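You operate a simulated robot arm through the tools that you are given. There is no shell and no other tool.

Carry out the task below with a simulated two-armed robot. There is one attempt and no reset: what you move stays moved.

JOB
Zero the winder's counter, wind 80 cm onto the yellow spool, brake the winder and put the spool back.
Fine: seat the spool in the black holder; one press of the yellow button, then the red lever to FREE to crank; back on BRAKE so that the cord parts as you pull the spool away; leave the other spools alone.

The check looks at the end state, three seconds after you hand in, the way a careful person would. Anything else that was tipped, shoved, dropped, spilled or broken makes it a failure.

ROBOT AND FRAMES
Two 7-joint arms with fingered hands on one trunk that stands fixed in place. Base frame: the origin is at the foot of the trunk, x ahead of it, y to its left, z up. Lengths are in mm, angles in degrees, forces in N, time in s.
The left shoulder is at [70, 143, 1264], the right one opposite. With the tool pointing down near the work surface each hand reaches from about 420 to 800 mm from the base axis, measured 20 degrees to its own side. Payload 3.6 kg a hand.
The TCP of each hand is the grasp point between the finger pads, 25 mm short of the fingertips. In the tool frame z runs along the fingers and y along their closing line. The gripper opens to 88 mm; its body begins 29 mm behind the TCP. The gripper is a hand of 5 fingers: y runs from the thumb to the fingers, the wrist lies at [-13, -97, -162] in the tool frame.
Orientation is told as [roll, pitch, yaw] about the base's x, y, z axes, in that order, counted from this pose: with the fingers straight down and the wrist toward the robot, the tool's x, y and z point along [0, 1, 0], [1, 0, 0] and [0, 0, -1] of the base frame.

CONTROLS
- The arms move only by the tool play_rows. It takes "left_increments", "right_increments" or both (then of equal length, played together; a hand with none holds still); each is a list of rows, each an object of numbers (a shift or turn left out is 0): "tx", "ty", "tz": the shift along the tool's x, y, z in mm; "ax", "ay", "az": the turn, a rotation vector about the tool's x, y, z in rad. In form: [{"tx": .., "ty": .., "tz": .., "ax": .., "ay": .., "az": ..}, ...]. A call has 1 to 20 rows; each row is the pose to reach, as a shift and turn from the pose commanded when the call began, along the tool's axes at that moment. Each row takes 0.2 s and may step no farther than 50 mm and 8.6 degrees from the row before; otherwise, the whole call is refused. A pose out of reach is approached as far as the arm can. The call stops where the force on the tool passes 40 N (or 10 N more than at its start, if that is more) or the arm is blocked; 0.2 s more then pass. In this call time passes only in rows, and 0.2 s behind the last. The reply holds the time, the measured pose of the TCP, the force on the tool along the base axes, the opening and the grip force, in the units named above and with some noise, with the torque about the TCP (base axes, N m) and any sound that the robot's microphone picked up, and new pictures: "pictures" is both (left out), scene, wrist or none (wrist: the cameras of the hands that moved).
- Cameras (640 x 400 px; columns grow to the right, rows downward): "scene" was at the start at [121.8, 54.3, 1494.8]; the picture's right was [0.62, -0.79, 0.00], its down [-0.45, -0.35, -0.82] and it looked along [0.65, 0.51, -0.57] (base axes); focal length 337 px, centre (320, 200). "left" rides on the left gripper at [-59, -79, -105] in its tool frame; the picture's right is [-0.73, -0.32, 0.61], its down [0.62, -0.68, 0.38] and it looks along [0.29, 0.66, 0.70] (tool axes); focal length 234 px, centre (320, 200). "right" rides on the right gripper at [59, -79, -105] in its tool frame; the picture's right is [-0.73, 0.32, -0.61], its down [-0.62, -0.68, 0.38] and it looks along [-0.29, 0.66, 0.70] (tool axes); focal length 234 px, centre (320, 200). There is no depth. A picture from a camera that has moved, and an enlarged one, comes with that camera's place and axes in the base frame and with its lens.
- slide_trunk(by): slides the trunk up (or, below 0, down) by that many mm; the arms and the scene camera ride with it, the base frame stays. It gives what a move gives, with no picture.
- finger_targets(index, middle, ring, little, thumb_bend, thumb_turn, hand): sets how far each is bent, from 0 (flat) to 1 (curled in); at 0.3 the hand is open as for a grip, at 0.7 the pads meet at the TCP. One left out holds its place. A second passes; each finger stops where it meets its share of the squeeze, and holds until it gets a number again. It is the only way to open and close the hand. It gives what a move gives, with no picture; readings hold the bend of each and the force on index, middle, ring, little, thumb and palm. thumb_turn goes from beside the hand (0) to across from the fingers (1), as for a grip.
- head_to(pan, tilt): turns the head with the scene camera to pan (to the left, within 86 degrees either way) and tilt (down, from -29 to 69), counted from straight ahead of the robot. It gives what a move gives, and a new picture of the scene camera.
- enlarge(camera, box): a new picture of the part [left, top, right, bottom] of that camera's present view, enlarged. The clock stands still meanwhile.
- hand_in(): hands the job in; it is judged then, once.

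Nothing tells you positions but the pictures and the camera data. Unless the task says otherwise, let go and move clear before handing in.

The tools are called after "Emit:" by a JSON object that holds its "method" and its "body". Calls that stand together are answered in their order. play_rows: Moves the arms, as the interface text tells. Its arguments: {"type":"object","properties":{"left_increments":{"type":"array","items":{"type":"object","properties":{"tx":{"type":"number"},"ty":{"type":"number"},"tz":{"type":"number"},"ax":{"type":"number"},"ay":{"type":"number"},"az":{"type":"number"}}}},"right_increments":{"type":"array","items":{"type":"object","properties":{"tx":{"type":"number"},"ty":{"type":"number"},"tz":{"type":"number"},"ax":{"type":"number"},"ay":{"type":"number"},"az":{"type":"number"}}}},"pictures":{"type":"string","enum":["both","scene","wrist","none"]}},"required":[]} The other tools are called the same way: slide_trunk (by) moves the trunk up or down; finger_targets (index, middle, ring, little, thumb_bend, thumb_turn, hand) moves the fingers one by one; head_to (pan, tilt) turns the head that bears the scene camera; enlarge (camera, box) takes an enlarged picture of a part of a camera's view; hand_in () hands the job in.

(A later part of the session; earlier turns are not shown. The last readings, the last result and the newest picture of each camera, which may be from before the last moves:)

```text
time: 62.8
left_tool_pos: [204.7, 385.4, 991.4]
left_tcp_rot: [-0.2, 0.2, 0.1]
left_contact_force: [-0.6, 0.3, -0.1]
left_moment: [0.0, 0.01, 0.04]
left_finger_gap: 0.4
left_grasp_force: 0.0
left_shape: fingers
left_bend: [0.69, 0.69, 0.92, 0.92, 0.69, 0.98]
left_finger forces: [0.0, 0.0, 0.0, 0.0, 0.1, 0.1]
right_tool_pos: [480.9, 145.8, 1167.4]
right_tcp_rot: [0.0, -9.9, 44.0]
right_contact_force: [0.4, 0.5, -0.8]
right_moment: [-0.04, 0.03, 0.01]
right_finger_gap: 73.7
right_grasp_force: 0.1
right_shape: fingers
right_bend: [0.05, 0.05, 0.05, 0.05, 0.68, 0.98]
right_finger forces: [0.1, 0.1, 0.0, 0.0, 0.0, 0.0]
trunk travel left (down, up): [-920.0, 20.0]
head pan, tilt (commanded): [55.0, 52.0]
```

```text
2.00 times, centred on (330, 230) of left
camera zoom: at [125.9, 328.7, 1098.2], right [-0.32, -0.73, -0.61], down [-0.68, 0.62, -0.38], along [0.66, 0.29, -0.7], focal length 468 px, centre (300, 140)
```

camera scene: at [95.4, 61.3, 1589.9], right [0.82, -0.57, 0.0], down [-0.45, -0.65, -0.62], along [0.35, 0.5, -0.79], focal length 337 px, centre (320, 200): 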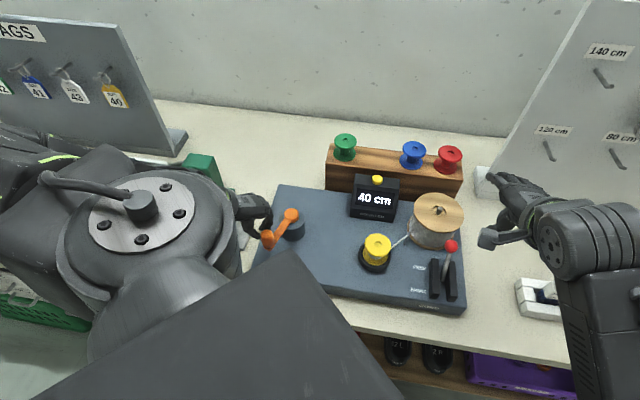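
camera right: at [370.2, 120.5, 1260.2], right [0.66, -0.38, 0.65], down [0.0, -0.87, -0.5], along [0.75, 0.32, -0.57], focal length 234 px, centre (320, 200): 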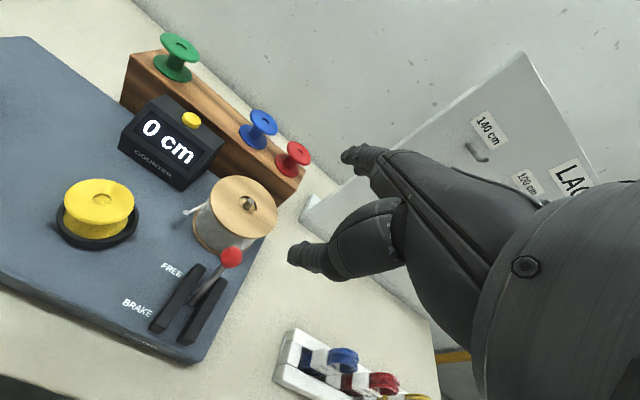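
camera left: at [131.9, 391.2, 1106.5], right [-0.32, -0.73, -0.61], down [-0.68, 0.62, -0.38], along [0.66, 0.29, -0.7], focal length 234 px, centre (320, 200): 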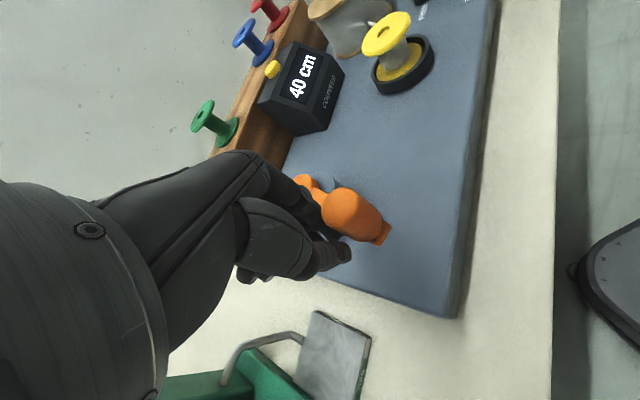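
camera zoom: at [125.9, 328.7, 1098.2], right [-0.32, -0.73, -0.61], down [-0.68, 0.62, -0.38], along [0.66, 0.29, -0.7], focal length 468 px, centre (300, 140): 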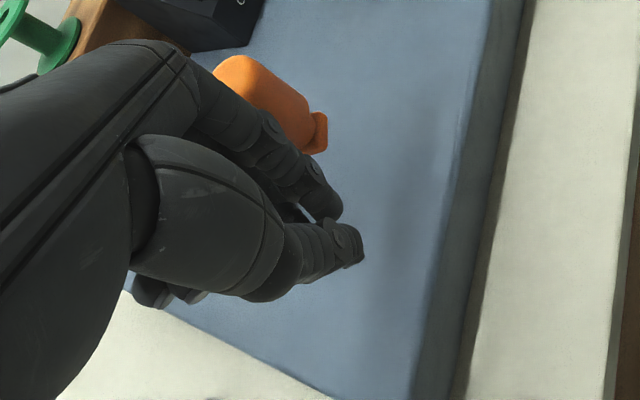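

The hand is now directly behind the handle. I'll push along +x in small steps, following the arc, and read the counter each time.

Emit:
{"method": "play_rows", "body": {"left_increments": [{"ty": 5, "tx": 0}, {"ty": 10, "tx": 0}, {"ty": 14, "tx": -0.5}], "pictures": "none"}}

Emit:
{"method": "enlarge", "body": {"camera": "scene", "box": [225, 160, 425, 290]}}

Emit:
{"method": "play_rows", "body": {"left_increments": [{"ty": 4, "tx": -0.5}], "pictures": "none"}}

Emit:
{"method": "enlarge", "body": {"camera": "scene", "box": [225, 160, 425, 290]}}

```text
time: 63.6
left_tool_pos: [217.8, 387.5, 992.2]
left_tcp_rot: [0.0, 0.1, 0.0]
left_contact_force: [-0.3, 0.2, -0.8]
left_moment: [-0.02, -0.01, 0.0]
left_finger_gap: 0.5
left_grasp_force: 0.1
left_shape: fingers
left_bend: [0.69, 0.69, 0.92, 0.92, 0.69, 0.98]
left_finger forces: [0.0, 0.1, 0.1, 0.1, 0.0, 0.1]
right_tool_pos: [479.2, 145.2, 1169.7]
right_tcp_rot: [-0.1, -10.0, 44.0]
right_contact_force: [-0.1, 0.1, -0.6]
right_moment: [0.01, 0.01, 0.0]
right_finger_gap: 73.6
right_grasp_force: 0.0
right_shape: fingers
right_bend: [0.05, 0.05, 0.05, 0.05, 0.68, 0.98]
right_finger forces: [0.1, 0.0, 0.1, 0.1, 0.0, 0.1]
trunk travel left (down, up): [-920.0, 20.0]
head pan, tilt (commanded): [55.0, 52.0]
```

```text
3.08 times, centred on (325, 225) of scene
camera zoom: at [95.3, 61.5, 1589.9], right [0.82, -0.57, 0.0], down [-0.45, -0.65, -0.62], along [0.35, 0.5, -0.79], focal length 1036 px, centre (305, 123)
```

zoom: 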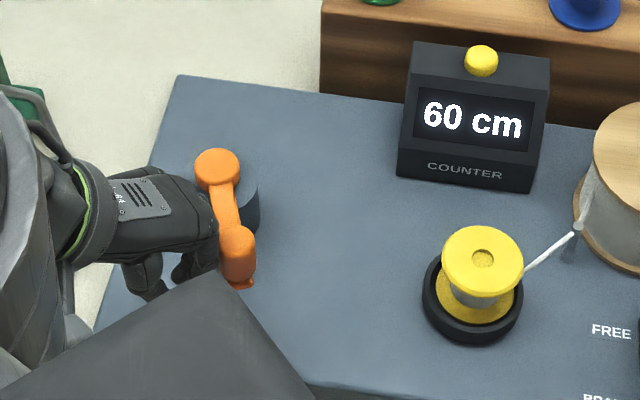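

```text
time: 64.0
left_tool_pos: [222.0, 388.5, 992.7]
left_tcp_rot: [0.0, 0.0, -0.1]
left_contact_force: [0.7, -0.3, 0.7]
left_moment: [-0.02, -0.02, -0.03]
left_finger_gap: 0.4
left_grasp_force: 0.2
left_shape: fingers
left_bend: [0.69, 0.69, 0.92, 0.92, 0.69, 0.98]
left_finger forces: [0.0, 0.5, 0.0, 0.1, 0.0, 0.0]
right_tool_pos: [478.1, 145.1, 1168.6]
right_tcp_rot: [0.0, -10.1, 44.0]
right_contact_force: [-0.4, -0.1, -0.2]
right_moment: [-0.03, 0.01, -0.01]
right_finger_gap: 73.6
right_grasp_force: 0.1
right_shape: fingers
right_bend: [0.05, 0.05, 0.05, 0.05, 0.68, 0.98]
right_finger forces: [0.0, 0.0, 0.0, 0.0, 0.1, 0.0]
trunk travel left (down, up): [-920.0, 20.0]
head pan, tilt (commanded): [55.0, 52.0]
```

```text
3.08 times, centred on (325, 225) of scene
camera zoom: at [95.8, 61.8, 1589.9], right [0.82, -0.57, 0.0], down [-0.45, -0.65, -0.62], along [0.35, 0.5, -0.79], focal length 1036 px, centre (305, 123)
```

zoom: 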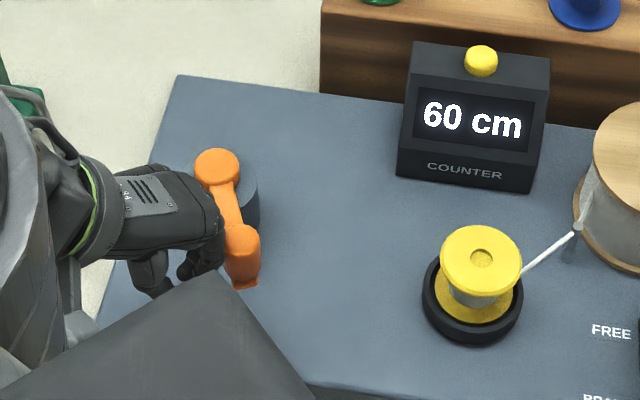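

Contact made and the handle moves easily. Continuing in small steps.

Emit:
{"method": "play_rows", "body": {"left_increments": [{"ty": 4, "tx": -0.6}, {"ty": 8, "tx": -1.2}], "pictures": "none"}}

Emit:
{"method": "enlarge", "body": {"camera": "scene", "box": [225, 160, 425, 290]}}

Emit:
{"method": "play_rows", "body": {"left_increments": [{"ty": 3, "tx": -0.3}], "pictures": "none"}}

Emit:
{"method": "enlarge", "body": {"camera": "scene", "box": [225, 160, 425, 290]}}

Emit:
{"method": "play_rows", "body": {"left_increments": [{"ty": 3, "tx": -0.3}], "pictures": "none"}}

Emit:
{"method": "enlarge", "body": {"camera": "scene", "box": [225, 160, 425, 290]}}

```text
time: 64.6
left_tool_pos: [229.5, 384.7, 992.9]
left_tcp_rot: [-0.1, 0.1, 0.0]
left_contact_force: [-0.1, 0.5, 0.5]
left_moment: [0.01, 0.02, -0.01]
left_finger_gap: 0.3
left_grasp_force: 0.5
left_shape: fingers
left_bend: [0.69, 0.69, 0.92, 0.92, 0.69, 0.98]
left_finger forces: [0.0, 0.3, 0.1, 0.0, 0.0, 0.0]
right_tool_pos: [479.8, 146.1, 1168.2]
right_tcp_rot: [0.0, -10.0, 43.9]
right_contact_force: [0.0, 0.9, 0.9]
right_moment: [0.01, 0.04, 0.03]
right_finger_gap: 73.5
right_grasp_force: 0.1
right_shape: fingers
right_bend: [0.05, 0.05, 0.05, 0.05, 0.68, 0.98]
right_finger forces: [0.0, 0.0, 0.1, 0.0, 0.0, 0.0]
trunk travel left (down, up): [-920.0, 20.0]
head pan, tilt (commanded): [55.0, 52.0]
```

```text
3.08 times, centred on (325, 225) of scene
camera zoom: at [95.9, 61.7, 1589.9], right [0.82, -0.57, 0.0], down [-0.45, -0.65, -0.62], along [0.35, 0.5, -0.79], focal length 1036 px, centre (305, 123)
```

zoom: 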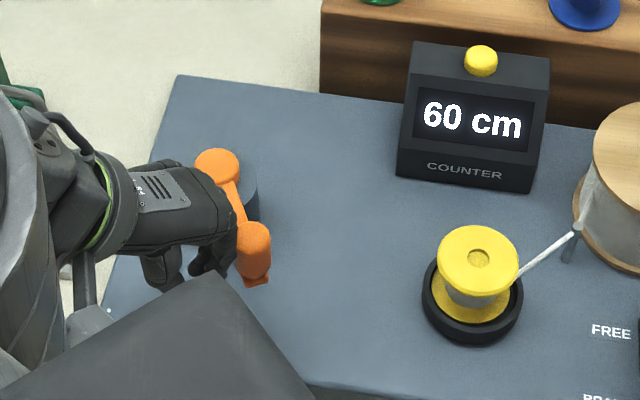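

```text
time: 65.0
left_tool_pos: [232.3, 385.4, 993.0]
left_tcp_rot: [0.0, 0.0, 0.0]
left_contact_force: [0.2, 0.1, 0.2]
left_moment: [0.02, -0.05, 0.03]
left_finger_gap: 0.3
left_grasp_force: 0.2
left_shape: fingers
left_bend: [0.69, 0.69, 0.92, 0.92, 0.69, 0.98]
left_finger forces: [0.1, 0.4, 0.1, 0.0, 0.1, 0.1]
right_tool_pos: [479.6, 145.8, 1168.3]
right_tcp_rot: [0.0, -10.1, 44.0]
right_contact_force: [-1.2, 0.5, 0.3]
right_moment: [0.01, -0.03, 0.02]
right_finger_gap: 73.4
right_grasp_force: 0.0
right_shape: fingers
right_bend: [0.05, 0.05, 0.05, 0.05, 0.68, 0.98]
right_finger forces: [0.0, 0.0, 0.0, 0.0, 0.0, 0.0]
trunk travel left (down, up): [-920.0, 20.0]
head pan, tilt (commanded): [55.0, 52.0]
```

```text
3.08 times, centred on (325, 225) of scene
camera zoom: at [95.3, 61.6, 1589.9], right [0.82, -0.57, 0.0], down [-0.45, -0.65, -0.62], along [0.35, 0.5, -0.79], focal length 1036 px, centre (305, 123)
```

zoom: 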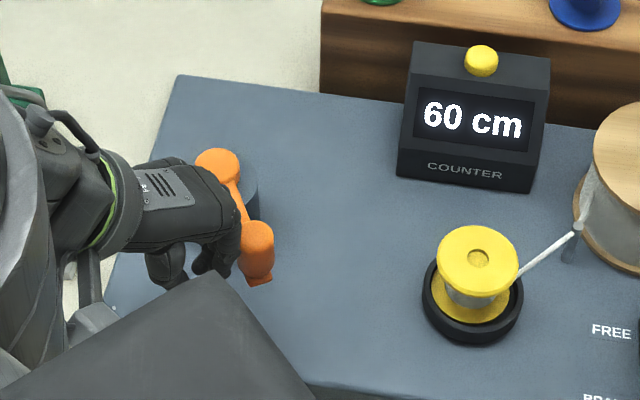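

```text
time: 65.4
left_tool_pos: [235.7, 384.9, 994.1]
left_tcp_rot: [0.0, 0.0, 0.1]
left_contact_force: [0.3, 0.2, -1.1]
left_moment: [0.0, 0.0, 0.0]
left_finger_gap: 0.5
left_grasp_force: 0.4
left_shape: fingers
left_bend: [0.69, 0.69, 0.92, 0.92, 0.69, 0.98]
left_finger forces: [0.0, 0.3, 0.0, 0.1, 0.0, 0.0]
right_tool_pos: [479.9, 144.5, 1169.4]
right_tcp_rot: [0.0, -10.0, 44.0]
right_contact_force: [0.3, -0.3, 0.5]
right_moment: [-0.01, 0.0, -0.01]
right_finger_gap: 73.6
right_grasp_force: 0.0
right_shape: fingers
right_bend: [0.05, 0.05, 0.05, 0.05, 0.68, 0.98]
right_finger forces: [0.0, 0.0, 0.0, 0.0, 0.0, 0.0]
trunk travel left (down, up): [-920.0, 20.0]
head pan, tilt (commanded): [55.0, 52.0]
```

```text
3.08 times, centred on (325, 225) of scene
camera zoom: at [95.4, 61.6, 1589.9], right [0.82, -0.57, 0.0], down [-0.45, -0.65, -0.62], along [0.35, 0.5, -0.79], focal length 1036 px, centre (305, 123)
```

zoom: 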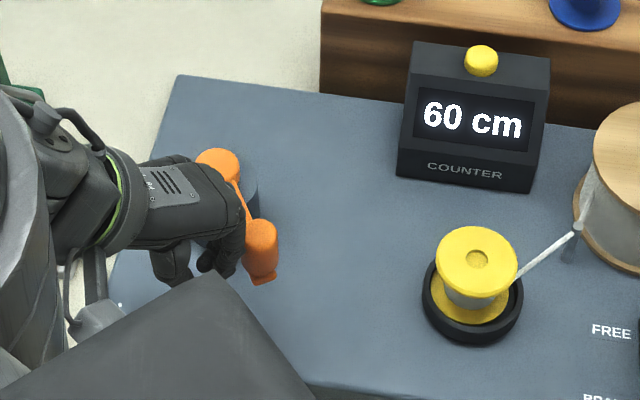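

Emit:
{"method": "play_rows", "body": {"left_increments": [{"ty": 2.5, "tx": -0.2}], "pictures": "none"}}

Emit:
{"method": "enlarge", "body": {"camera": "scene", "box": [225, 160, 425, 290]}}

Emit:
{"method": "play_rows", "body": {"left_increments": [{"ty": 2.5, "tx": -0.1}], "pictures": "none"}}

Emit:
{"method": "enlarge", "body": {"camera": "scene", "box": [225, 160, 425, 290]}}

Emit:
{"method": "play_rows", "body": {"left_increments": [{"ty": 2.5, "tx": 0}], "pictures": "none"}}

Emit:
{"method": "enlarge", "body": {"camera": "scene", "box": [225, 160, 425, 290]}}

```text
time: 65.8
left_tool_pos: [238.6, 384.6, 993.1]
left_tcp_rot: [0.0, 0.0, 0.0]
left_contact_force: [0.3, 0.6, 0.6]
left_moment: [0.0, 0.01, 0.0]
left_finger_gap: 0.3
left_grasp_force: 0.3
left_shape: fingers
left_bend: [0.69, 0.69, 0.92, 0.92, 0.69, 0.98]
left_finger forces: [0.1, 0.4, 0.0, 0.0, 0.1, 0.0]
right_tool_pos: [479.1, 144.7, 1168.9]
right_tcp_rot: [0.0, -10.0, 44.0]
right_contact_force: [-0.4, 0.4, 0.6]
right_moment: [0.02, 0.0, -0.01]
right_finger_gap: 73.3
right_grasp_force: 0.0
right_shape: fingers
right_bend: [0.05, 0.05, 0.05, 0.05, 0.68, 0.98]
right_finger forces: [0.1, 0.0, 0.0, 0.0, 0.1, 0.0]
trunk travel left (down, up): [-920.0, 20.0]
head pan, tilt (commanded): [55.0, 52.0]
```

```text
3.08 times, centred on (325, 225) of scene
camera zoom: at [95.4, 61.6, 1589.9], right [0.82, -0.57, 0.0], down [-0.45, -0.65, -0.62], along [0.35, 0.5, -0.79], focal length 1036 px, centre (305, 123)
```

zoom: 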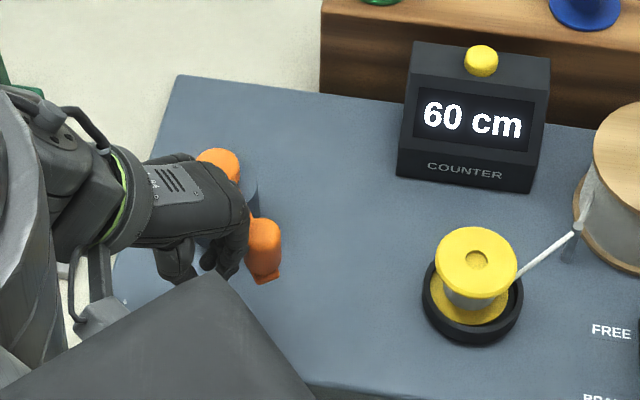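

```text
time: 66.2
left_tool_pos: [241.4, 384.4, 992.4]
left_tcp_rot: [0.0, 0.0, 0.1]
left_contact_force: [-0.5, -0.5, 0.8]
left_moment: [0.01, -0.02, -0.02]
left_finger_gap: 0.0
left_grasp_force: 0.7
left_shape: fingers
left_bend: [0.69, 0.69, 0.92, 0.92, 0.69, 0.98]
left_finger forces: [0.5, 0.0, 0.1, 0.0, 0.0, 0.0]
right_tool_pos: [479.4, 144.8, 1169.9]
right_tcp_rot: [0.0, -9.9, 44.0]
right_contact_force: [0.6, -0.4, -0.9]
right_moment: [0.01, 0.01, 0.02]
right_finger_gap: 73.7
right_grasp_force: 0.1
right_shape: fingers
right_bend: [0.05, 0.05, 0.05, 0.05, 0.68, 0.98]
right_finger forces: [0.1, 0.0, 0.0, 0.0, 0.0, 0.1]
trunk travel left (down, up): [-920.0, 20.0]
head pan, tilt (commanded): [55.0, 52.0]
```

```text
3.08 times, centred on (325, 225) of scene
camera zoom: at [95.2, 61.4, 1589.9], right [0.82, -0.57, 0.0], down [-0.45, -0.65, -0.62], along [0.35, 0.5, -0.79], focal length 1036 px, centre (305, 123)
```

zoom: 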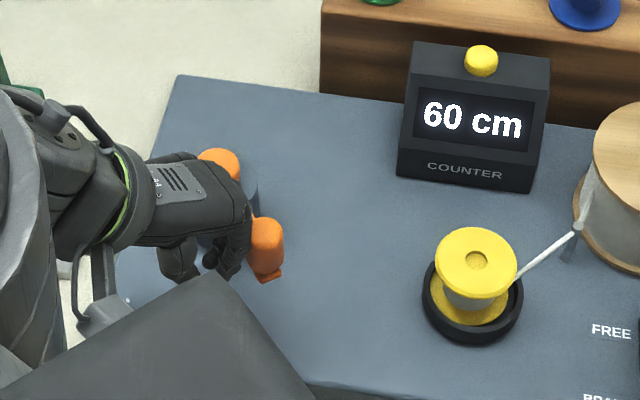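

```text
time: 66.6
left_tool_pos: [241.8, 386.3, 993.3]
left_tcp_rot: [0.0, 0.1, 0.0]
left_contact_force: [0.1, -0.2, 0.6]
left_moment: [-0.01, 0.02, 0.03]
left_finger_gap: 0.2
left_grasp_force: 0.2
left_shape: fingers
left_bend: [0.69, 0.69, 0.92, 0.92, 0.69, 0.98]
left_finger forces: [0.5, 0.0, 0.0, 0.0, 0.0, 0.0]
right_tool_pos: [478.5, 145.4, 1169.8]
right_tcp_rot: [0.0, -10.0, 44.0]
right_contact_force: [0.7, 0.4, -0.1]
right_moment: [0.02, 0.0, 0.01]
right_finger_gap: 73.7
right_grasp_force: 0.0
right_shape: fingers
right_bend: [0.05, 0.05, 0.05, 0.05, 0.68, 0.98]
right_finger forces: [0.0, 0.1, 0.2, 0.0, 0.0, 0.0]
trunk travel left (down, up): [-920.0, 20.0]
head pan, tilt (commanded): [55.0, 52.0]
```

```text
3.08 times, centred on (325, 225) of scene
camera zoom: at [95.3, 61.4, 1589.9], right [0.82, -0.57, 0.0], down [-0.45, -0.65, -0.62], along [0.35, 0.5, -0.79], focal length 1036 px, centre (305, 123)
```

zoom: 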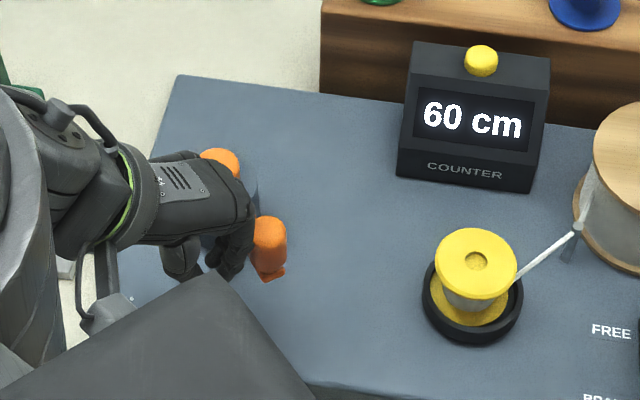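

Emit:
{"method": "play_rows", "body": {"left_increments": [{"ty": 3, "tx": 0.1}], "pictures": "none"}}

Emit:
{"method": "enlarge", "body": {"camera": "scene", "box": [225, 160, 425, 290]}}

Emit:
{"method": "play_rows", "body": {"left_increments": [{"ty": 3, "tx": 0.2}], "pictures": "none"}}

Emit:
{"method": "enlarge", "body": {"camera": "scene", "box": [225, 160, 425, 290]}}

Emit:
{"method": "play_rows", "body": {"left_increments": [{"ty": 3, "tx": 0.2}], "pictures": "none"}}

Emit:
{"method": "enlarge", "body": {"camera": "scene", "box": [225, 160, 425, 290]}}

```text
time: 67.0
left_tool_pos: [245.0, 385.0, 992.8]
left_tcp_rot: [0.0, 0.0, 0.0]
left_contact_force: [-0.8, 0.3, 0.2]
left_moment: [0.02, -0.02, 0.01]
left_finger_gap: 0.0
left_grasp_force: 0.9
left_shape: fingers
left_bend: [0.69, 0.69, 0.92, 0.92, 0.69, 0.98]
left_finger forces: [0.4, 0.0, 0.0, 0.0, 0.0, 0.0]
right_tool_pos: [480.1, 145.2, 1168.6]
right_tcp_rot: [0.0, -10.0, 44.0]
right_contact_force: [-0.4, -0.2, 0.3]
right_moment: [0.01, 0.01, -0.01]
right_finger_gap: 73.4
right_grasp_force: 0.0
right_shape: fingers
right_bend: [0.05, 0.05, 0.05, 0.05, 0.68, 0.98]
right_finger forces: [0.0, 0.1, 0.1, 0.1, 0.0, 0.0]
trunk travel left (down, up): [-920.0, 20.0]
head pan, tilt (commanded): [55.0, 52.0]
```

```text
3.08 times, centred on (325, 225) of scene
camera zoom: at [95.4, 61.5, 1589.9], right [0.82, -0.57, 0.0], down [-0.45, -0.65, -0.62], along [0.35, 0.5, -0.79], focal length 1036 px, centre (305, 123)
```

zoom: 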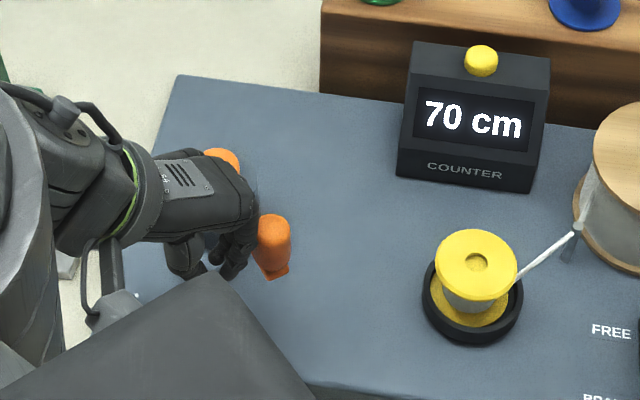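

```text
time: 67.4
left_tool_pos: [249.6, 385.5, 992.6]
left_tcp_rot: [0.1, 0.0, 0.1]
left_contact_force: [0.1, -0.3, 0.8]
left_moment: [0.0, -0.02, 0.01]
left_finger_gap: 0.2
left_grasp_force: 0.4
left_shape: fingers
left_bend: [0.69, 0.69, 0.92, 0.92, 0.69, 0.98]
left_finger forces: [0.3, 0.0, 0.1, 0.0, 0.0, 0.0]
right_tool_pos: [478.0, 145.0, 1168.4]
right_tcp_rot: [0.1, -10.0, 43.9]
right_contact_force: [-1.2, 0.7, -0.1]
right_moment: [-0.04, 0.01, -0.03]
right_finger_gap: 73.6
right_grasp_force: 0.0
right_shape: fingers
right_bend: [0.05, 0.05, 0.05, 0.05, 0.68, 0.98]
right_finger forces: [0.0, 0.0, 0.0, 0.0, 0.1, 0.0]
trunk travel left (down, up): [-920.0, 20.0]
head pan, tilt (commanded): [55.0, 52.0]
```

```text
3.08 times, centred on (325, 225) of scene
camera zoom: at [95.4, 61.5, 1589.9], right [0.82, -0.57, 0.0], down [-0.45, -0.65, -0.62], along [0.35, 0.5, -0.79], focal length 1036 px, centre (305, 123)
```

zoom: 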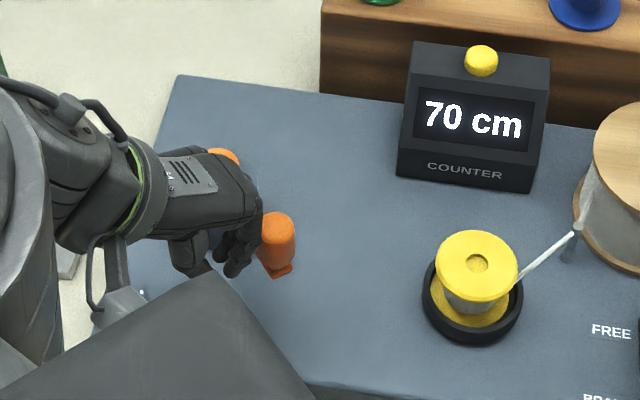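

```text
time: 67.8
left_tool_pos: [251.4, 384.9, 992.9]
left_tcp_rot: [-0.1, 0.1, -0.1]
left_contact_force: [0.0, 0.7, 0.7]
left_moment: [0.02, -0.02, 0.02]
left_finger_gap: 0.0
left_grasp_force: 0.6
left_shape: fingers
left_bend: [0.69, 0.69, 0.92, 0.92, 0.69, 0.98]
left_finger forces: [0.4, 0.0, 0.1, 0.0, 0.0, 0.0]
right_tool_pos: [479.0, 144.4, 1169.3]
right_tcp_rot: [-0.1, -10.1, 43.9]
right_contact_force: [0.1, -0.3, -0.1]
right_moment: [0.0, 0.01, 0.01]
right_finger_gap: 73.6
right_grasp_force: 0.0
right_shape: fingers
right_bend: [0.05, 0.05, 0.05, 0.05, 0.68, 0.98]
right_finger forces: [0.0, 0.0, 0.1, 0.0, 0.0, 0.0]
trunk travel left (down, up): [-920.0, 20.0]
head pan, tilt (commanded): [55.0, 52.0]
```

```text
3.08 times, centred on (325, 225) of scene
camera zoom: at [95.4, 61.5, 1589.9], right [0.82, -0.57, 0.0], down [-0.45, -0.65, -0.62], along [0.35, 0.5, -0.79], focal length 1036 px, centre (305, 123)
```

zoom: 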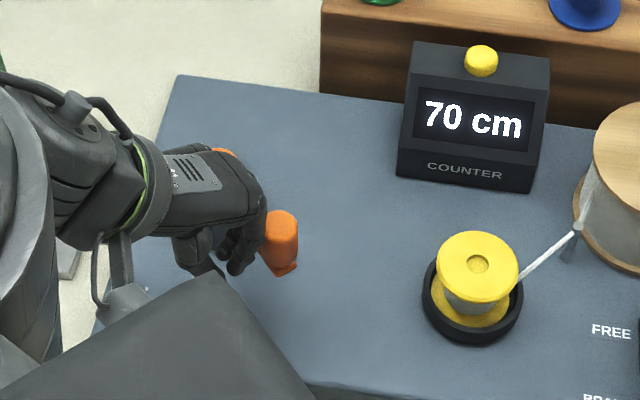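

70 cm appeared at ~263°, so each 10 cm takes ~21-22°; 80 cm should appear around 285°. I'll move on carefully toward it.

Emit:
{"method": "play_rows", "body": {"left_increments": [{"ty": 4, "tx": 0.2}, {"ty": 8, "tx": 0.5}], "pictures": "none"}}

Emit:
{"method": "enlarge", "body": {"camera": "scene", "box": [225, 160, 425, 290]}}

Emit:
{"method": "play_rows", "body": {"left_increments": [{"ty": 4, "tx": 0.5}], "pictures": "none"}}

Emit:
{"method": "enlarge", "body": {"camera": "scene", "box": [225, 160, 425, 290]}}

Emit:
{"method": "play_rows", "body": {"left_increments": [{"ty": 4, "tx": 0.6}], "pictures": "none"}}

Emit:
{"method": "enlarge", "body": {"camera": "scene", "box": [225, 160, 425, 290]}}

```text
time: 68.4
left_tool_pos: [260.1, 386.5, 992.8]
left_tcp_rot: [0.0, 0.1, -0.1]
left_contact_force: [0.0, 1.0, 0.5]
left_moment: [0.02, 0.02, 0.0]
left_finger_gap: 0.0
left_grasp_force: 0.1
left_shape: fingers
left_bend: [0.69, 0.69, 0.92, 0.92, 0.69, 0.98]
left_finger forces: [0.4, 0.0, 0.1, 0.0, 0.0, 0.1]
right_tool_pos: [479.6, 145.9, 1169.0]
right_tcp_rot: [-0.1, -10.0, 43.9]
right_contact_force: [-0.6, -0.4, 0.2]
right_moment: [-0.02, -0.04, 0.02]
right_finger_gap: 73.3
right_grasp_force: 0.1
right_shape: fingers
right_bend: [0.05, 0.05, 0.05, 0.05, 0.68, 0.98]
right_finger forces: [0.0, 0.0, 0.1, 0.1, 0.1, 0.0]
trunk travel left (down, up): [-920.0, 20.0]
head pan, tilt (commanded): [55.0, 52.0]
```

```text
3.08 times, centred on (325, 225) of scene
camera zoom: at [95.7, 61.5, 1589.9], right [0.82, -0.57, 0.0], down [-0.45, -0.65, -0.62], along [0.35, 0.5, -0.79], focal length 1036 px, centre (305, 123)
```

zoom: 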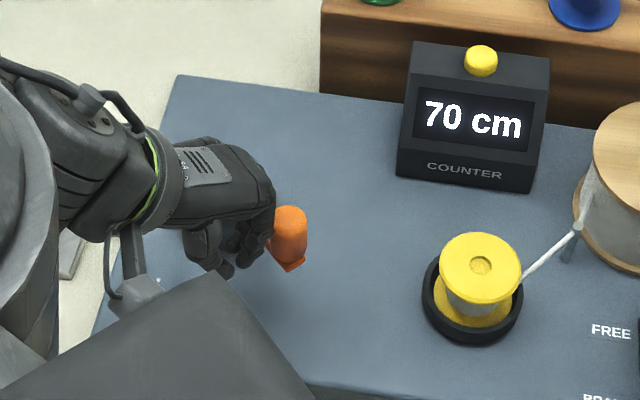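

```text
time: 68.8
left_tool_pos: [264.1, 387.2, 992.7]
left_tcp_rot: [0.0, 0.2, 0.0]
left_contact_force: [0.0, 0.5, 1.0]
left_moment: [0.01, -0.01, -0.03]
left_finger_gap: 0.0
left_grasp_force: 0.5
left_shape: fingers
left_bend: [0.69, 0.69, 0.92, 0.92, 0.69, 0.98]
left_finger forces: [0.6, 0.0, 0.0, 0.2, 0.0, 0.0]
right_tool_pos: [478.8, 144.6, 1169.7]
right_tcp_rot: [0.1, -10.0, 44.1]
right_contact_force: [-0.2, 0.4, -0.7]
right_moment: [-0.02, 0.01, -0.02]
right_finger_gap: 73.6
right_grasp_force: 0.0
right_shape: fingers
right_bend: [0.05, 0.05, 0.05, 0.05, 0.68, 0.98]
right_finger forces: [0.1, 0.0, 0.0, 0.1, 0.0, 0.0]
trunk travel left (down, up): [-920.0, 20.0]
head pan, tilt (commanded): [55.0, 52.0]
```

```text
3.08 times, centred on (325, 225) of scene
camera zoom: at [95.4, 61.5, 1589.9], right [0.82, -0.57, 0.0], down [-0.45, -0.65, -0.62], along [0.35, 0.5, -0.79], focal length 1036 px, centre (305, 123)
```

zoom: 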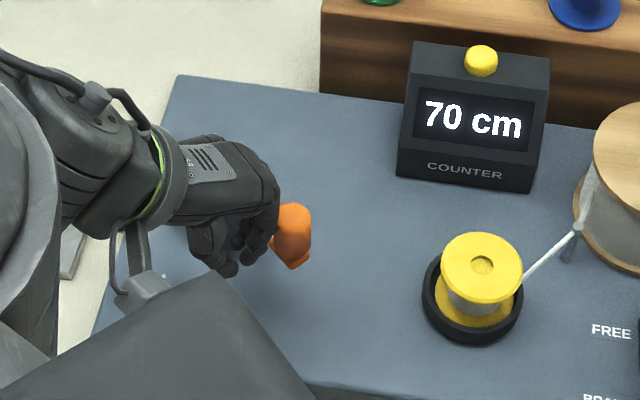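

```text
time: 69.2
left_tool_pos: [268.2, 387.0, 993.5]
left_tcp_rot: [0.0, 0.0, 0.0]
left_contact_force: [-0.3, -0.8, -0.1]
left_moment: [0.01, -0.02, -0.03]
left_finger_gap: 0.0
left_grasp_force: 0.3
left_shape: fingers
left_bend: [0.69, 0.69, 0.92, 0.92, 0.69, 0.98]
left_finger forces: [0.3, 0.0, 0.0, 0.1, 0.0, 0.0]
right_tool_pos: [479.0, 144.7, 1168.0]
right_tcp_rot: [-0.1, -10.0, 43.9]
right_contact_force: [0.7, 0.0, -0.2]
right_moment: [-0.01, 0.03, -0.01]
right_finger_gap: 73.6
right_grasp_force: 0.0
right_shape: fingers
right_bend: [0.05, 0.05, 0.05, 0.05, 0.68, 0.98]
right_finger forces: [0.0, 0.0, 0.0, 0.1, 0.0, 0.0]
trunk travel left (down, up): [-920.0, 20.0]
head pan, tilt (commanded): [55.0, 52.0]
```

```text
3.08 times, centred on (325, 225) of scene
camera zoom: at [95.4, 61.5, 1589.9], right [0.82, -0.57, 0.0], down [-0.45, -0.65, -0.62], along [0.35, 0.5, -0.79], focal length 1036 px, centre (305, 123)
```

zoom: 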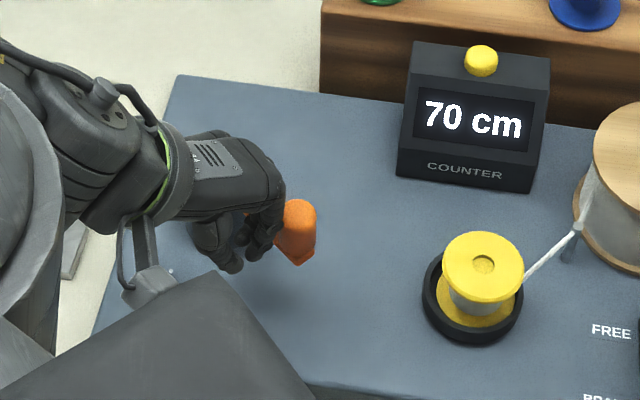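

Emit:
{"method": "play_rows", "body": {"left_increments": [{"ty": 4, "tx": 0.8}], "pictures": "none"}}

Emit:
{"method": "enlarge", "body": {"camera": "scene", "box": [225, 160, 425, 290]}}

Emit:
{"method": "play_rows", "body": {"left_increments": [{"ty": 3, "tx": 0.7}], "pictures": "none"}}

Emit:
{"method": "enlarge", "body": {"camera": "scene", "box": [225, 160, 425, 290]}}

Emit:
{"method": "play_rows", "body": {"left_increments": [{"ty": 3, "tx": 0.7}], "pictures": "none"}}

Emit:
{"method": "enlarge", "body": {"camera": "scene", "box": [225, 160, 425, 290]}}

```text
time: 69.6
left_tool_pos: [272.3, 386.8, 994.3]
left_tcp_rot: [0.0, 0.0, -0.1]
left_contact_force: [-0.5, 0.2, 0.3]
left_moment: [-0.01, 0.0, -0.01]
left_finger_gap: 0.2
left_grasp_force: 0.5
left_shape: fingers
left_bend: [0.69, 0.69, 0.92, 0.92, 0.69, 0.98]
left_finger forces: [0.5, 0.0, 0.1, 0.0, 0.0, 0.0]
right_tool_pos: [479.0, 146.1, 1168.1]
right_tcp_rot: [-0.1, -10.1, 44.1]
right_contact_force: [-0.4, 0.2, 0.1]
right_moment: [-0.01, -0.02, 0.01]
right_finger_gap: 73.5
right_grasp_force: 0.1
right_shape: fingers
right_bend: [0.05, 0.05, 0.05, 0.05, 0.68, 0.98]
right_finger forces: [0.1, 0.0, 0.0, 0.1, 0.0, 0.0]
trunk travel left (down, up): [-920.0, 20.0]
head pan, tilt (commanded): [55.0, 52.0]
```

```text
3.08 times, centred on (325, 225) of scene
camera zoom: at [95.5, 61.5, 1589.9], right [0.82, -0.57, 0.0], down [-0.45, -0.65, -0.62], along [0.35, 0.5, -0.79], focal length 1036 px, centre (305, 123)
```

zoom: 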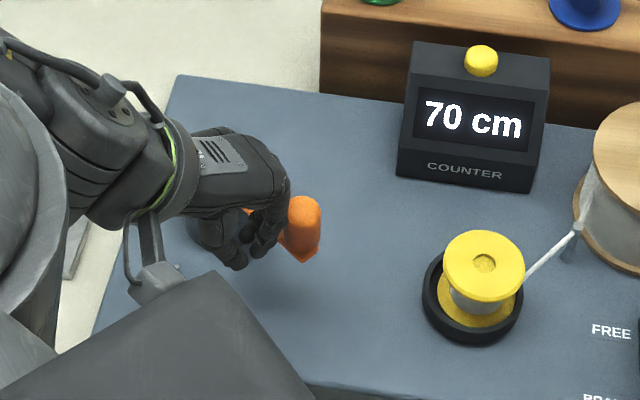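

```text
time: 70.0
left_tool_pos: [275.3, 386.6, 993.9]
left_tcp_rot: [0.0, -0.1, 0.0]
left_contact_force: [-0.9, -0.6, -0.5]
left_moment: [0.02, -0.01, -0.01]
left_finger_gap: 0.0
left_grasp_force: 0.0
left_shape: fingers
left_bend: [0.69, 0.69, 0.92, 0.92, 0.69, 0.98]
left_finger forces: [0.6, 0.0, 0.0, 0.1, 0.0, 0.0]
right_tool_pos: [479.9, 144.3, 1168.9]
right_tcp_rot: [-0.1, -9.9, 44.0]
right_contact_force: [-0.3, 0.4, -0.9]
right_moment: [0.0, -0.03, 0.0]
right_finger_gap: 73.6
right_grasp_force: 0.1
right_shape: fingers
right_bend: [0.05, 0.05, 0.05, 0.05, 0.68, 0.98]
right_finger forces: [0.0, 0.0, 0.0, 0.0, 0.0, 0.0]
trunk travel left (down, up): [-920.0, 20.0]
head pan, tilt (commanded): [55.0, 52.0]
```

```text
3.08 times, centred on (325, 225) of scene
camera zoom: at [95.4, 61.5, 1589.9], right [0.82, -0.57, 0.0], down [-0.45, -0.65, -0.62], along [0.35, 0.5, -0.79], focal length 1036 px, centre (305, 123)
```

zoom: 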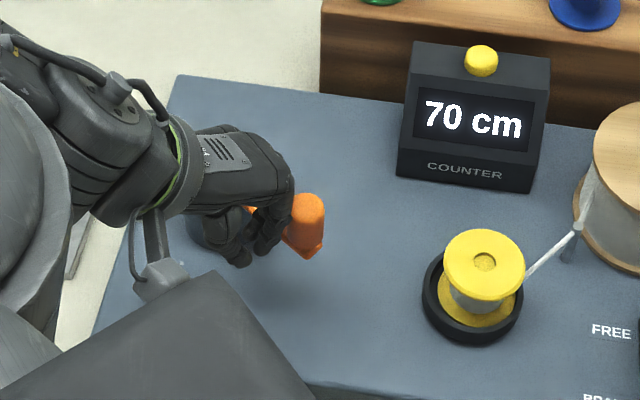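

```text
time: 70.4
left_tool_pos: [277.9, 388.0, 993.3]
left_tcp_rot: [0.0, 0.1, 0.0]
left_contact_force: [-1.1, 0.0, 0.5]
left_moment: [-0.01, -0.01, -0.03]
left_finger_gap: 0.0
left_grasp_force: 0.1
left_shape: fingers
left_bend: [0.69, 0.69, 0.92, 0.92, 0.69, 0.98]
left_finger forces: [0.4, 0.0, 0.1, 0.0, 0.0, 0.1]
right_tool_pos: [479.3, 145.3, 1168.9]
right_tcp_rot: [0.0, -10.1, 44.0]
right_contact_force: [0.5, 0.7, -0.5]
right_moment: [0.0, -0.02, -0.02]
right_finger_gap: 73.2
right_grasp_force: 0.1
right_shape: fingers
right_bend: [0.05, 0.05, 0.05, 0.05, 0.68, 0.98]
right_finger forces: [0.1, 0.0, 0.0, 0.1, 0.0, 0.1]
trunk travel left (down, up): [-920.0, 20.0]
head pan, tilt (commanded): [55.0, 52.0]
```

```text
3.08 times, centred on (325, 225) of scene
camera zoom: at [95.3, 61.5, 1589.9], right [0.82, -0.57, 0.0], down [-0.45, -0.65, -0.62], along [0.35, 0.5, -0.79], focal length 1036 px, centre (305, 123)
```

zoom: 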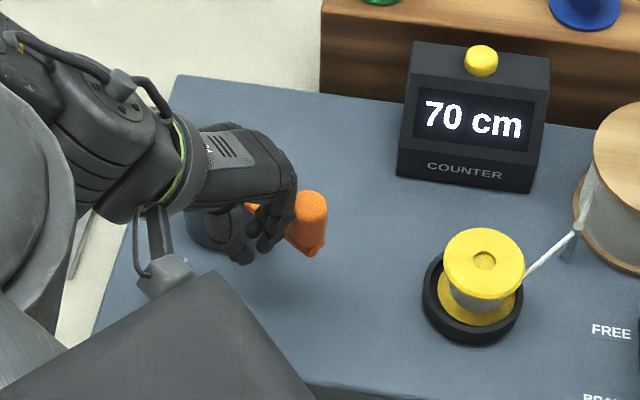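

Emit:
{"method": "play_rows", "body": {"left_increments": [{"ty": 2.5, "tx": 0.8}], "pictures": "none"}}

Emit:
{"method": "enlarge", "body": {"camera": "scene", "box": [225, 160, 425, 290]}}

Emit:
{"method": "play_rows", "body": {"left_increments": [{"ty": 2.5, "tx": 0.8}], "pictures": "none"}}

Emit:
{"method": "enlarge", "body": {"camera": "scene", "box": [225, 160, 425, 290]}}

```text
time: 70.8
left_tool_pos: [281.9, 388.0, 992.3]
left_tcp_rot: [0.0, 0.0, 0.0]
left_contact_force: [-0.9, -0.6, -0.1]
left_moment: [0.01, -0.03, -0.04]
left_finger_gap: 0.0
left_grasp_force: 0.4
left_shape: fingers
left_bend: [0.69, 0.69, 0.92, 0.92, 0.69, 0.98]
left_finger forces: [0.4, 0.0, 0.1, 0.0, 0.0, 0.0]
right_tool_pos: [479.8, 145.2, 1168.7]
right_tcp_rot: [0.0, -10.1, 44.0]
right_contact_force: [0.1, 0.2, -0.1]
right_moment: [-0.06, -0.01, 0.0]
right_finger_gap: 73.4
right_grasp_force: 0.0
right_shape: fingers
right_bend: [0.05, 0.05, 0.05, 0.05, 0.68, 0.98]
right_finger forces: [0.0, 0.1, 0.0, 0.0, 0.1, 0.0]
trunk travel left (down, up): [-920.0, 20.0]
head pan, tilt (commanded): [55.0, 52.0]
```

```text
3.08 times, centred on (325, 225) of scene
camera zoom: at [95.4, 61.5, 1589.9], right [0.82, -0.57, 0.0], down [-0.45, -0.65, -0.62], along [0.35, 0.5, -0.79], focal length 1036 px, centre (305, 123)
```

zoom: 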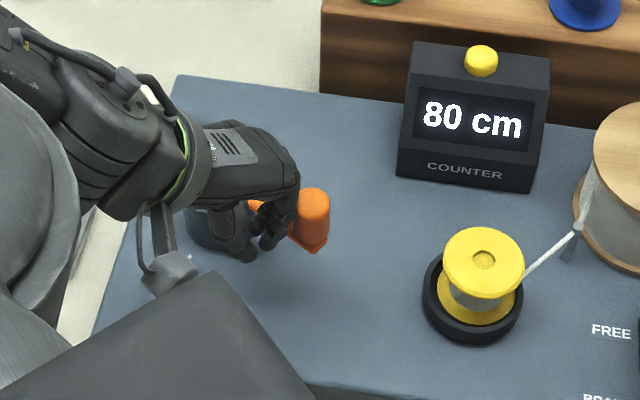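

```text
time: 71.2
left_tool_pos: [283.0, 390.6, 993.1]
left_tcp_rot: [0.1, 0.0, 0.0]
left_contact_force: [0.5, 0.2, 1.0]
left_moment: [0.01, 0.01, -0.02]
left_finger_gap: 0.0
left_grasp_force: 0.4
left_shape: fingers
left_bend: [0.69, 0.69, 0.92, 0.92, 0.69, 0.98]
left_finger forces: [0.4, 0.0, 0.0, 0.1, 0.0, 0.0]
right_tool_pos: [480.5, 145.0, 1169.1]
right_tcp_rot: [0.0, -10.0, 44.1]
right_contact_force: [0.2, 0.2, -0.6]
right_moment: [-0.01, 0.0, 0.02]
right_finger_gap: 73.5
right_grasp_force: 0.2
right_shape: fingers
right_bend: [0.05, 0.05, 0.05, 0.05, 0.68, 0.98]
right_finger forces: [0.1, 0.0, 0.0, 0.0, 0.0, 0.0]
trunk travel left (down, up): [-920.0, 20.0]
head pan, tilt (commanded): [55.0, 52.0]
```

```text
3.08 times, centred on (325, 225) of scene
camera zoom: at [95.3, 61.5, 1589.9], right [0.82, -0.57, 0.0], down [-0.45, -0.65, -0.62], along [0.35, 0.5, -0.79], focal length 1036 px, centre (305, 123)
```

zoom: 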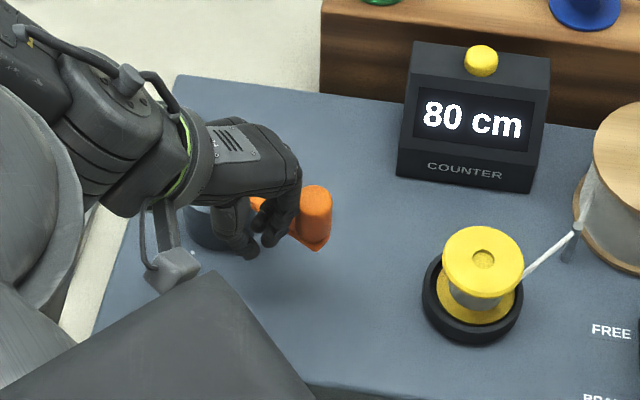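

80 cm is showing, reached at ~285°. The thresholds fit a display rounded to the nearest 10 with ~20.5° per 10 cm, so the true 80 is roughly 10° past the change. I'll advance about 8° more, keeping it on 80.

Emit:
{"method": "play_rows", "body": {"left_increments": [{"ty": 3, "tx": 1.2}, {"ty": 6, "tx": 2.4}], "pictures": "none"}}

Emit:
{"method": "enlarge", "body": {"camera": "scene", "box": [225, 160, 425, 290]}}

Emit:
{"method": "play_rows", "body": {"left_increments": [{"ty": 3, "tx": 1.3}], "pictures": "none"}}

Emit:
{"method": "enlarge", "body": {"camera": "scene", "box": [225, 160, 425, 290]}}

```text
time: 71.8
left_tool_pos: [287.9, 392.6, 993.3]
left_tcp_rot: [-0.2, 0.0, -0.1]
left_contact_force: [-0.1, 0.6, 0.3]
left_moment: [0.03, 0.0, -0.03]
left_finger_gap: 0.1
left_grasp_force: 0.3
left_shape: fingers
left_bend: [0.69, 0.69, 0.92, 0.92, 0.69, 0.98]
left_finger forces: [0.4, 0.0, 0.0, 0.0, 0.1, 0.0]
right_tool_pos: [479.9, 145.0, 1168.6]
right_tcp_rot: [0.1, -10.0, 44.0]
right_contact_force: [-0.2, 0.1, 0.3]
right_moment: [0.0, -0.02, 0.0]
right_finger_gap: 73.5
right_grasp_force: 0.0
right_shape: fingers
right_bend: [0.05, 0.05, 0.05, 0.05, 0.68, 0.98]
right_finger forces: [0.0, 0.0, 0.0, 0.1, 0.0, 0.0]
trunk travel left (down, up): [-920.0, 20.0]
head pan, tilt (commanded): [55.0, 52.0]
```

```text
3.08 times, centred on (325, 225) of scene
camera zoom: at [95.5, 61.6, 1589.9], right [0.82, -0.57, 0.0], down [-0.45, -0.65, -0.62], along [0.35, 0.5, -0.79], focal length 1036 px, centre (305, 123)
```

zoom: 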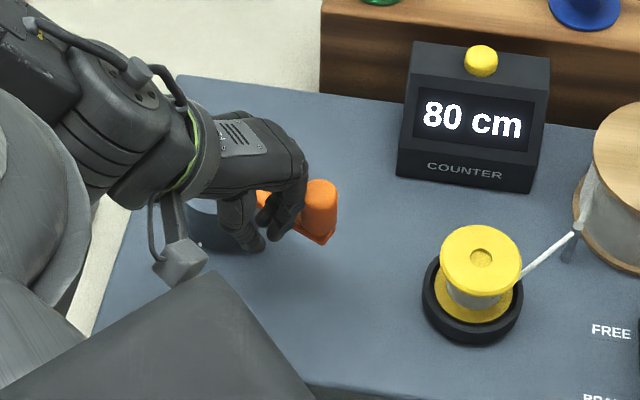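

```text
time: 72.2
left_tool_pos: [291.5, 394.6, 992.3]
left_tcp_rot: [-0.1, 0.0, 0.0]
left_contact_force: [-0.3, 0.7, -0.2]
left_moment: [-0.02, -0.03, -0.01]
left_finger_gap: 0.1
left_grasp_force: 0.6
left_shape: fingers
left_bend: [0.69, 0.69, 0.92, 0.92, 0.69, 0.98]
left_finger forces: [0.5, 0.0, 0.0, 0.0, 0.1, 0.1]
right_tool_pos: [478.4, 145.2, 1168.6]
right_tcp_rot: [0.0, -10.0, 43.9]
right_contact_force: [0.4, 0.7, 0.7]
right_moment: [0.02, -0.01, 0.0]
right_finger_gap: 73.6
right_grasp_force: 0.1
right_shape: fingers
right_bend: [0.05, 0.05, 0.05, 0.05, 0.68, 0.98]
right_finger forces: [0.0, 0.0, 0.0, 0.0, 0.1, 0.1]
trunk travel left (down, up): [-920.0, 20.0]
head pan, tilt (commanded): [55.0, 52.0]
```

```text
3.08 times, centred on (325, 225) of scene
camera zoom: at [95.4, 61.5, 1589.9], right [0.82, -0.57, 0.0], down [-0.45, -0.65, -0.62], along [0.35, 0.5, -0.79], focal length 1036 px, centre (305, 123)
```

zoom: 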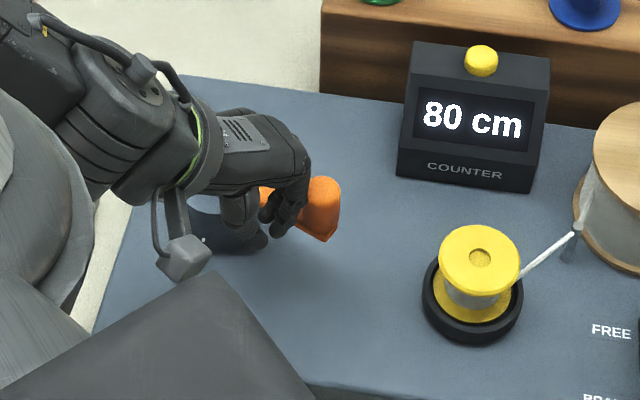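

The counter holds 80 at ~293°. One last small nudge to sit in the middle of the 80 range, then I'll withdraw the left hand from the handle.

Emit:
{"method": "play_rows", "body": {"left_increments": [{"ty": 2.8, "tx": 1.3}], "pictures": "none"}}

Emit:
{"method": "enlarge", "body": {"camera": "scene", "box": [225, 160, 425, 290]}}

Emit:
{"method": "play_rows", "body": {"left_increments": [{"ty": -6, "tx": -1}, {"ty": -20, "tx": -2}, {"ty": -30, "tx": -2, "tz": -20}, {"ty": -30, "tx": -2, "tz": -60}], "pictures": "scene"}}

Emit:
{"method": "enlarge", "body": {"camera": "scene", "box": [225, 160, 425, 290]}}

```text
time: 72.6
left_tool_pos: [294.6, 395.5, 993.1]
left_tcp_rot: [0.0, 0.1, 0.0]
left_contact_force: [-0.5, -0.3, 0.9]
left_moment: [-0.01, -0.03, 0.02]
left_finger_gap: 0.1
left_grasp_force: 0.1
left_shape: fingers
left_bend: [0.69, 0.69, 0.92, 0.92, 0.69, 0.98]
left_finger forces: [0.4, 0.1, 0.0, 0.0, 0.0, 0.0]
right_tool_pos: [479.2, 144.7, 1169.7]
right_tcp_rot: [0.0, -10.0, 44.0]
right_contact_force: [-0.4, 0.4, 0.0]
right_moment: [-0.01, 0.01, -0.03]
right_finger_gap: 73.3
right_grasp_force: 0.0
right_shape: fingers
right_bend: [0.05, 0.05, 0.05, 0.05, 0.68, 0.98]
right_finger forces: [0.1, 0.1, 0.0, 0.1, 0.0, 0.0]
trunk travel left (down, up): [-920.0, 20.0]
head pan, tilt (commanded): [55.0, 52.0]
```

```text
3.08 times, centred on (325, 225) of scene
camera zoom: at [95.3, 61.5, 1589.9], right [0.82, -0.57, 0.0], down [-0.45, -0.65, -0.62], along [0.35, 0.5, -0.79], focal length 1036 px, centre (305, 123)
```

zoom: 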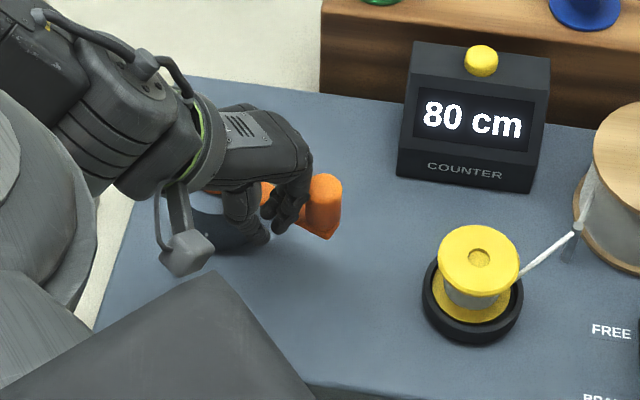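

```text
time: 73.6
left_tool_pos: [263.5, 392.3, 1052.6]
left_tcp_rot: [0.0, 0.1, -0.2]
left_contact_force: [-0.5, 0.0, 0.1]
left_moment: [0.0, 0.0, 0.02]
left_finger_gap: 0.0
left_grasp_force: 0.0
left_shape: fingers
left_bend: [0.69, 0.69, 0.92, 0.92, 0.69, 0.98]
left_finger forces: [0.0, 0.0, 0.1, 0.1, 0.1, 0.0]
right_tool_pos: [478.4, 145.3, 1169.4]
right_tcp_rot: [0.1, -10.0, 44.1]
right_contact_force: [0.0, -0.8, 0.3]
right_moment: [0.0, -0.03, 0.0]
right_finger_gap: 73.6
right_grasp_force: 0.1
right_shape: fingers
right_bend: [0.05, 0.05, 0.05, 0.05, 0.68, 0.98]
right_finger forces: [0.1, 0.0, 0.0, 0.0, 0.0, 0.0]
trunk travel left (down, up): [-920.0, 20.0]
head pan, tilt (commanded): [55.0, 52.0]
camera scene: at [94.3, 60.0, 1590.0], right [0.82, -0.57, 0.0], down [-0.45, -0.64, -0.62], along [0.35, 0.51, -0.79], focal length 337 px, centre (320, 200)
```

scene: 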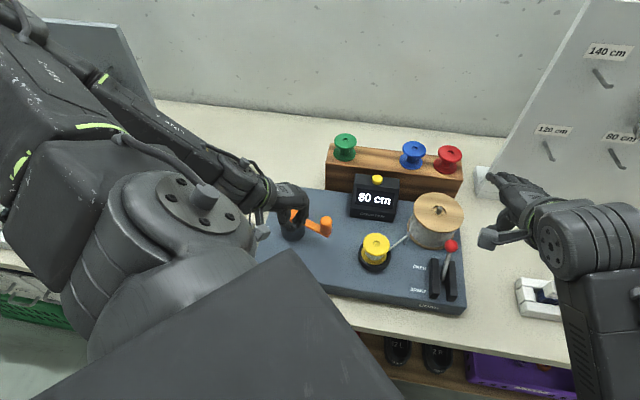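

```text
3.08 times, centred on (325, 225) of scene
camera zoom: at [94.3, 60.0, 1590.0], right [0.82, -0.57, 0.0], down [-0.45, -0.64, -0.62], along [0.35, 0.51, -0.79], focal length 1036 px, centre (305, 123)
```

zoom: 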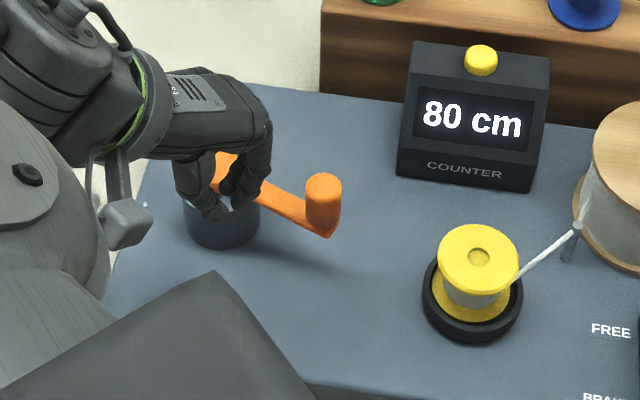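

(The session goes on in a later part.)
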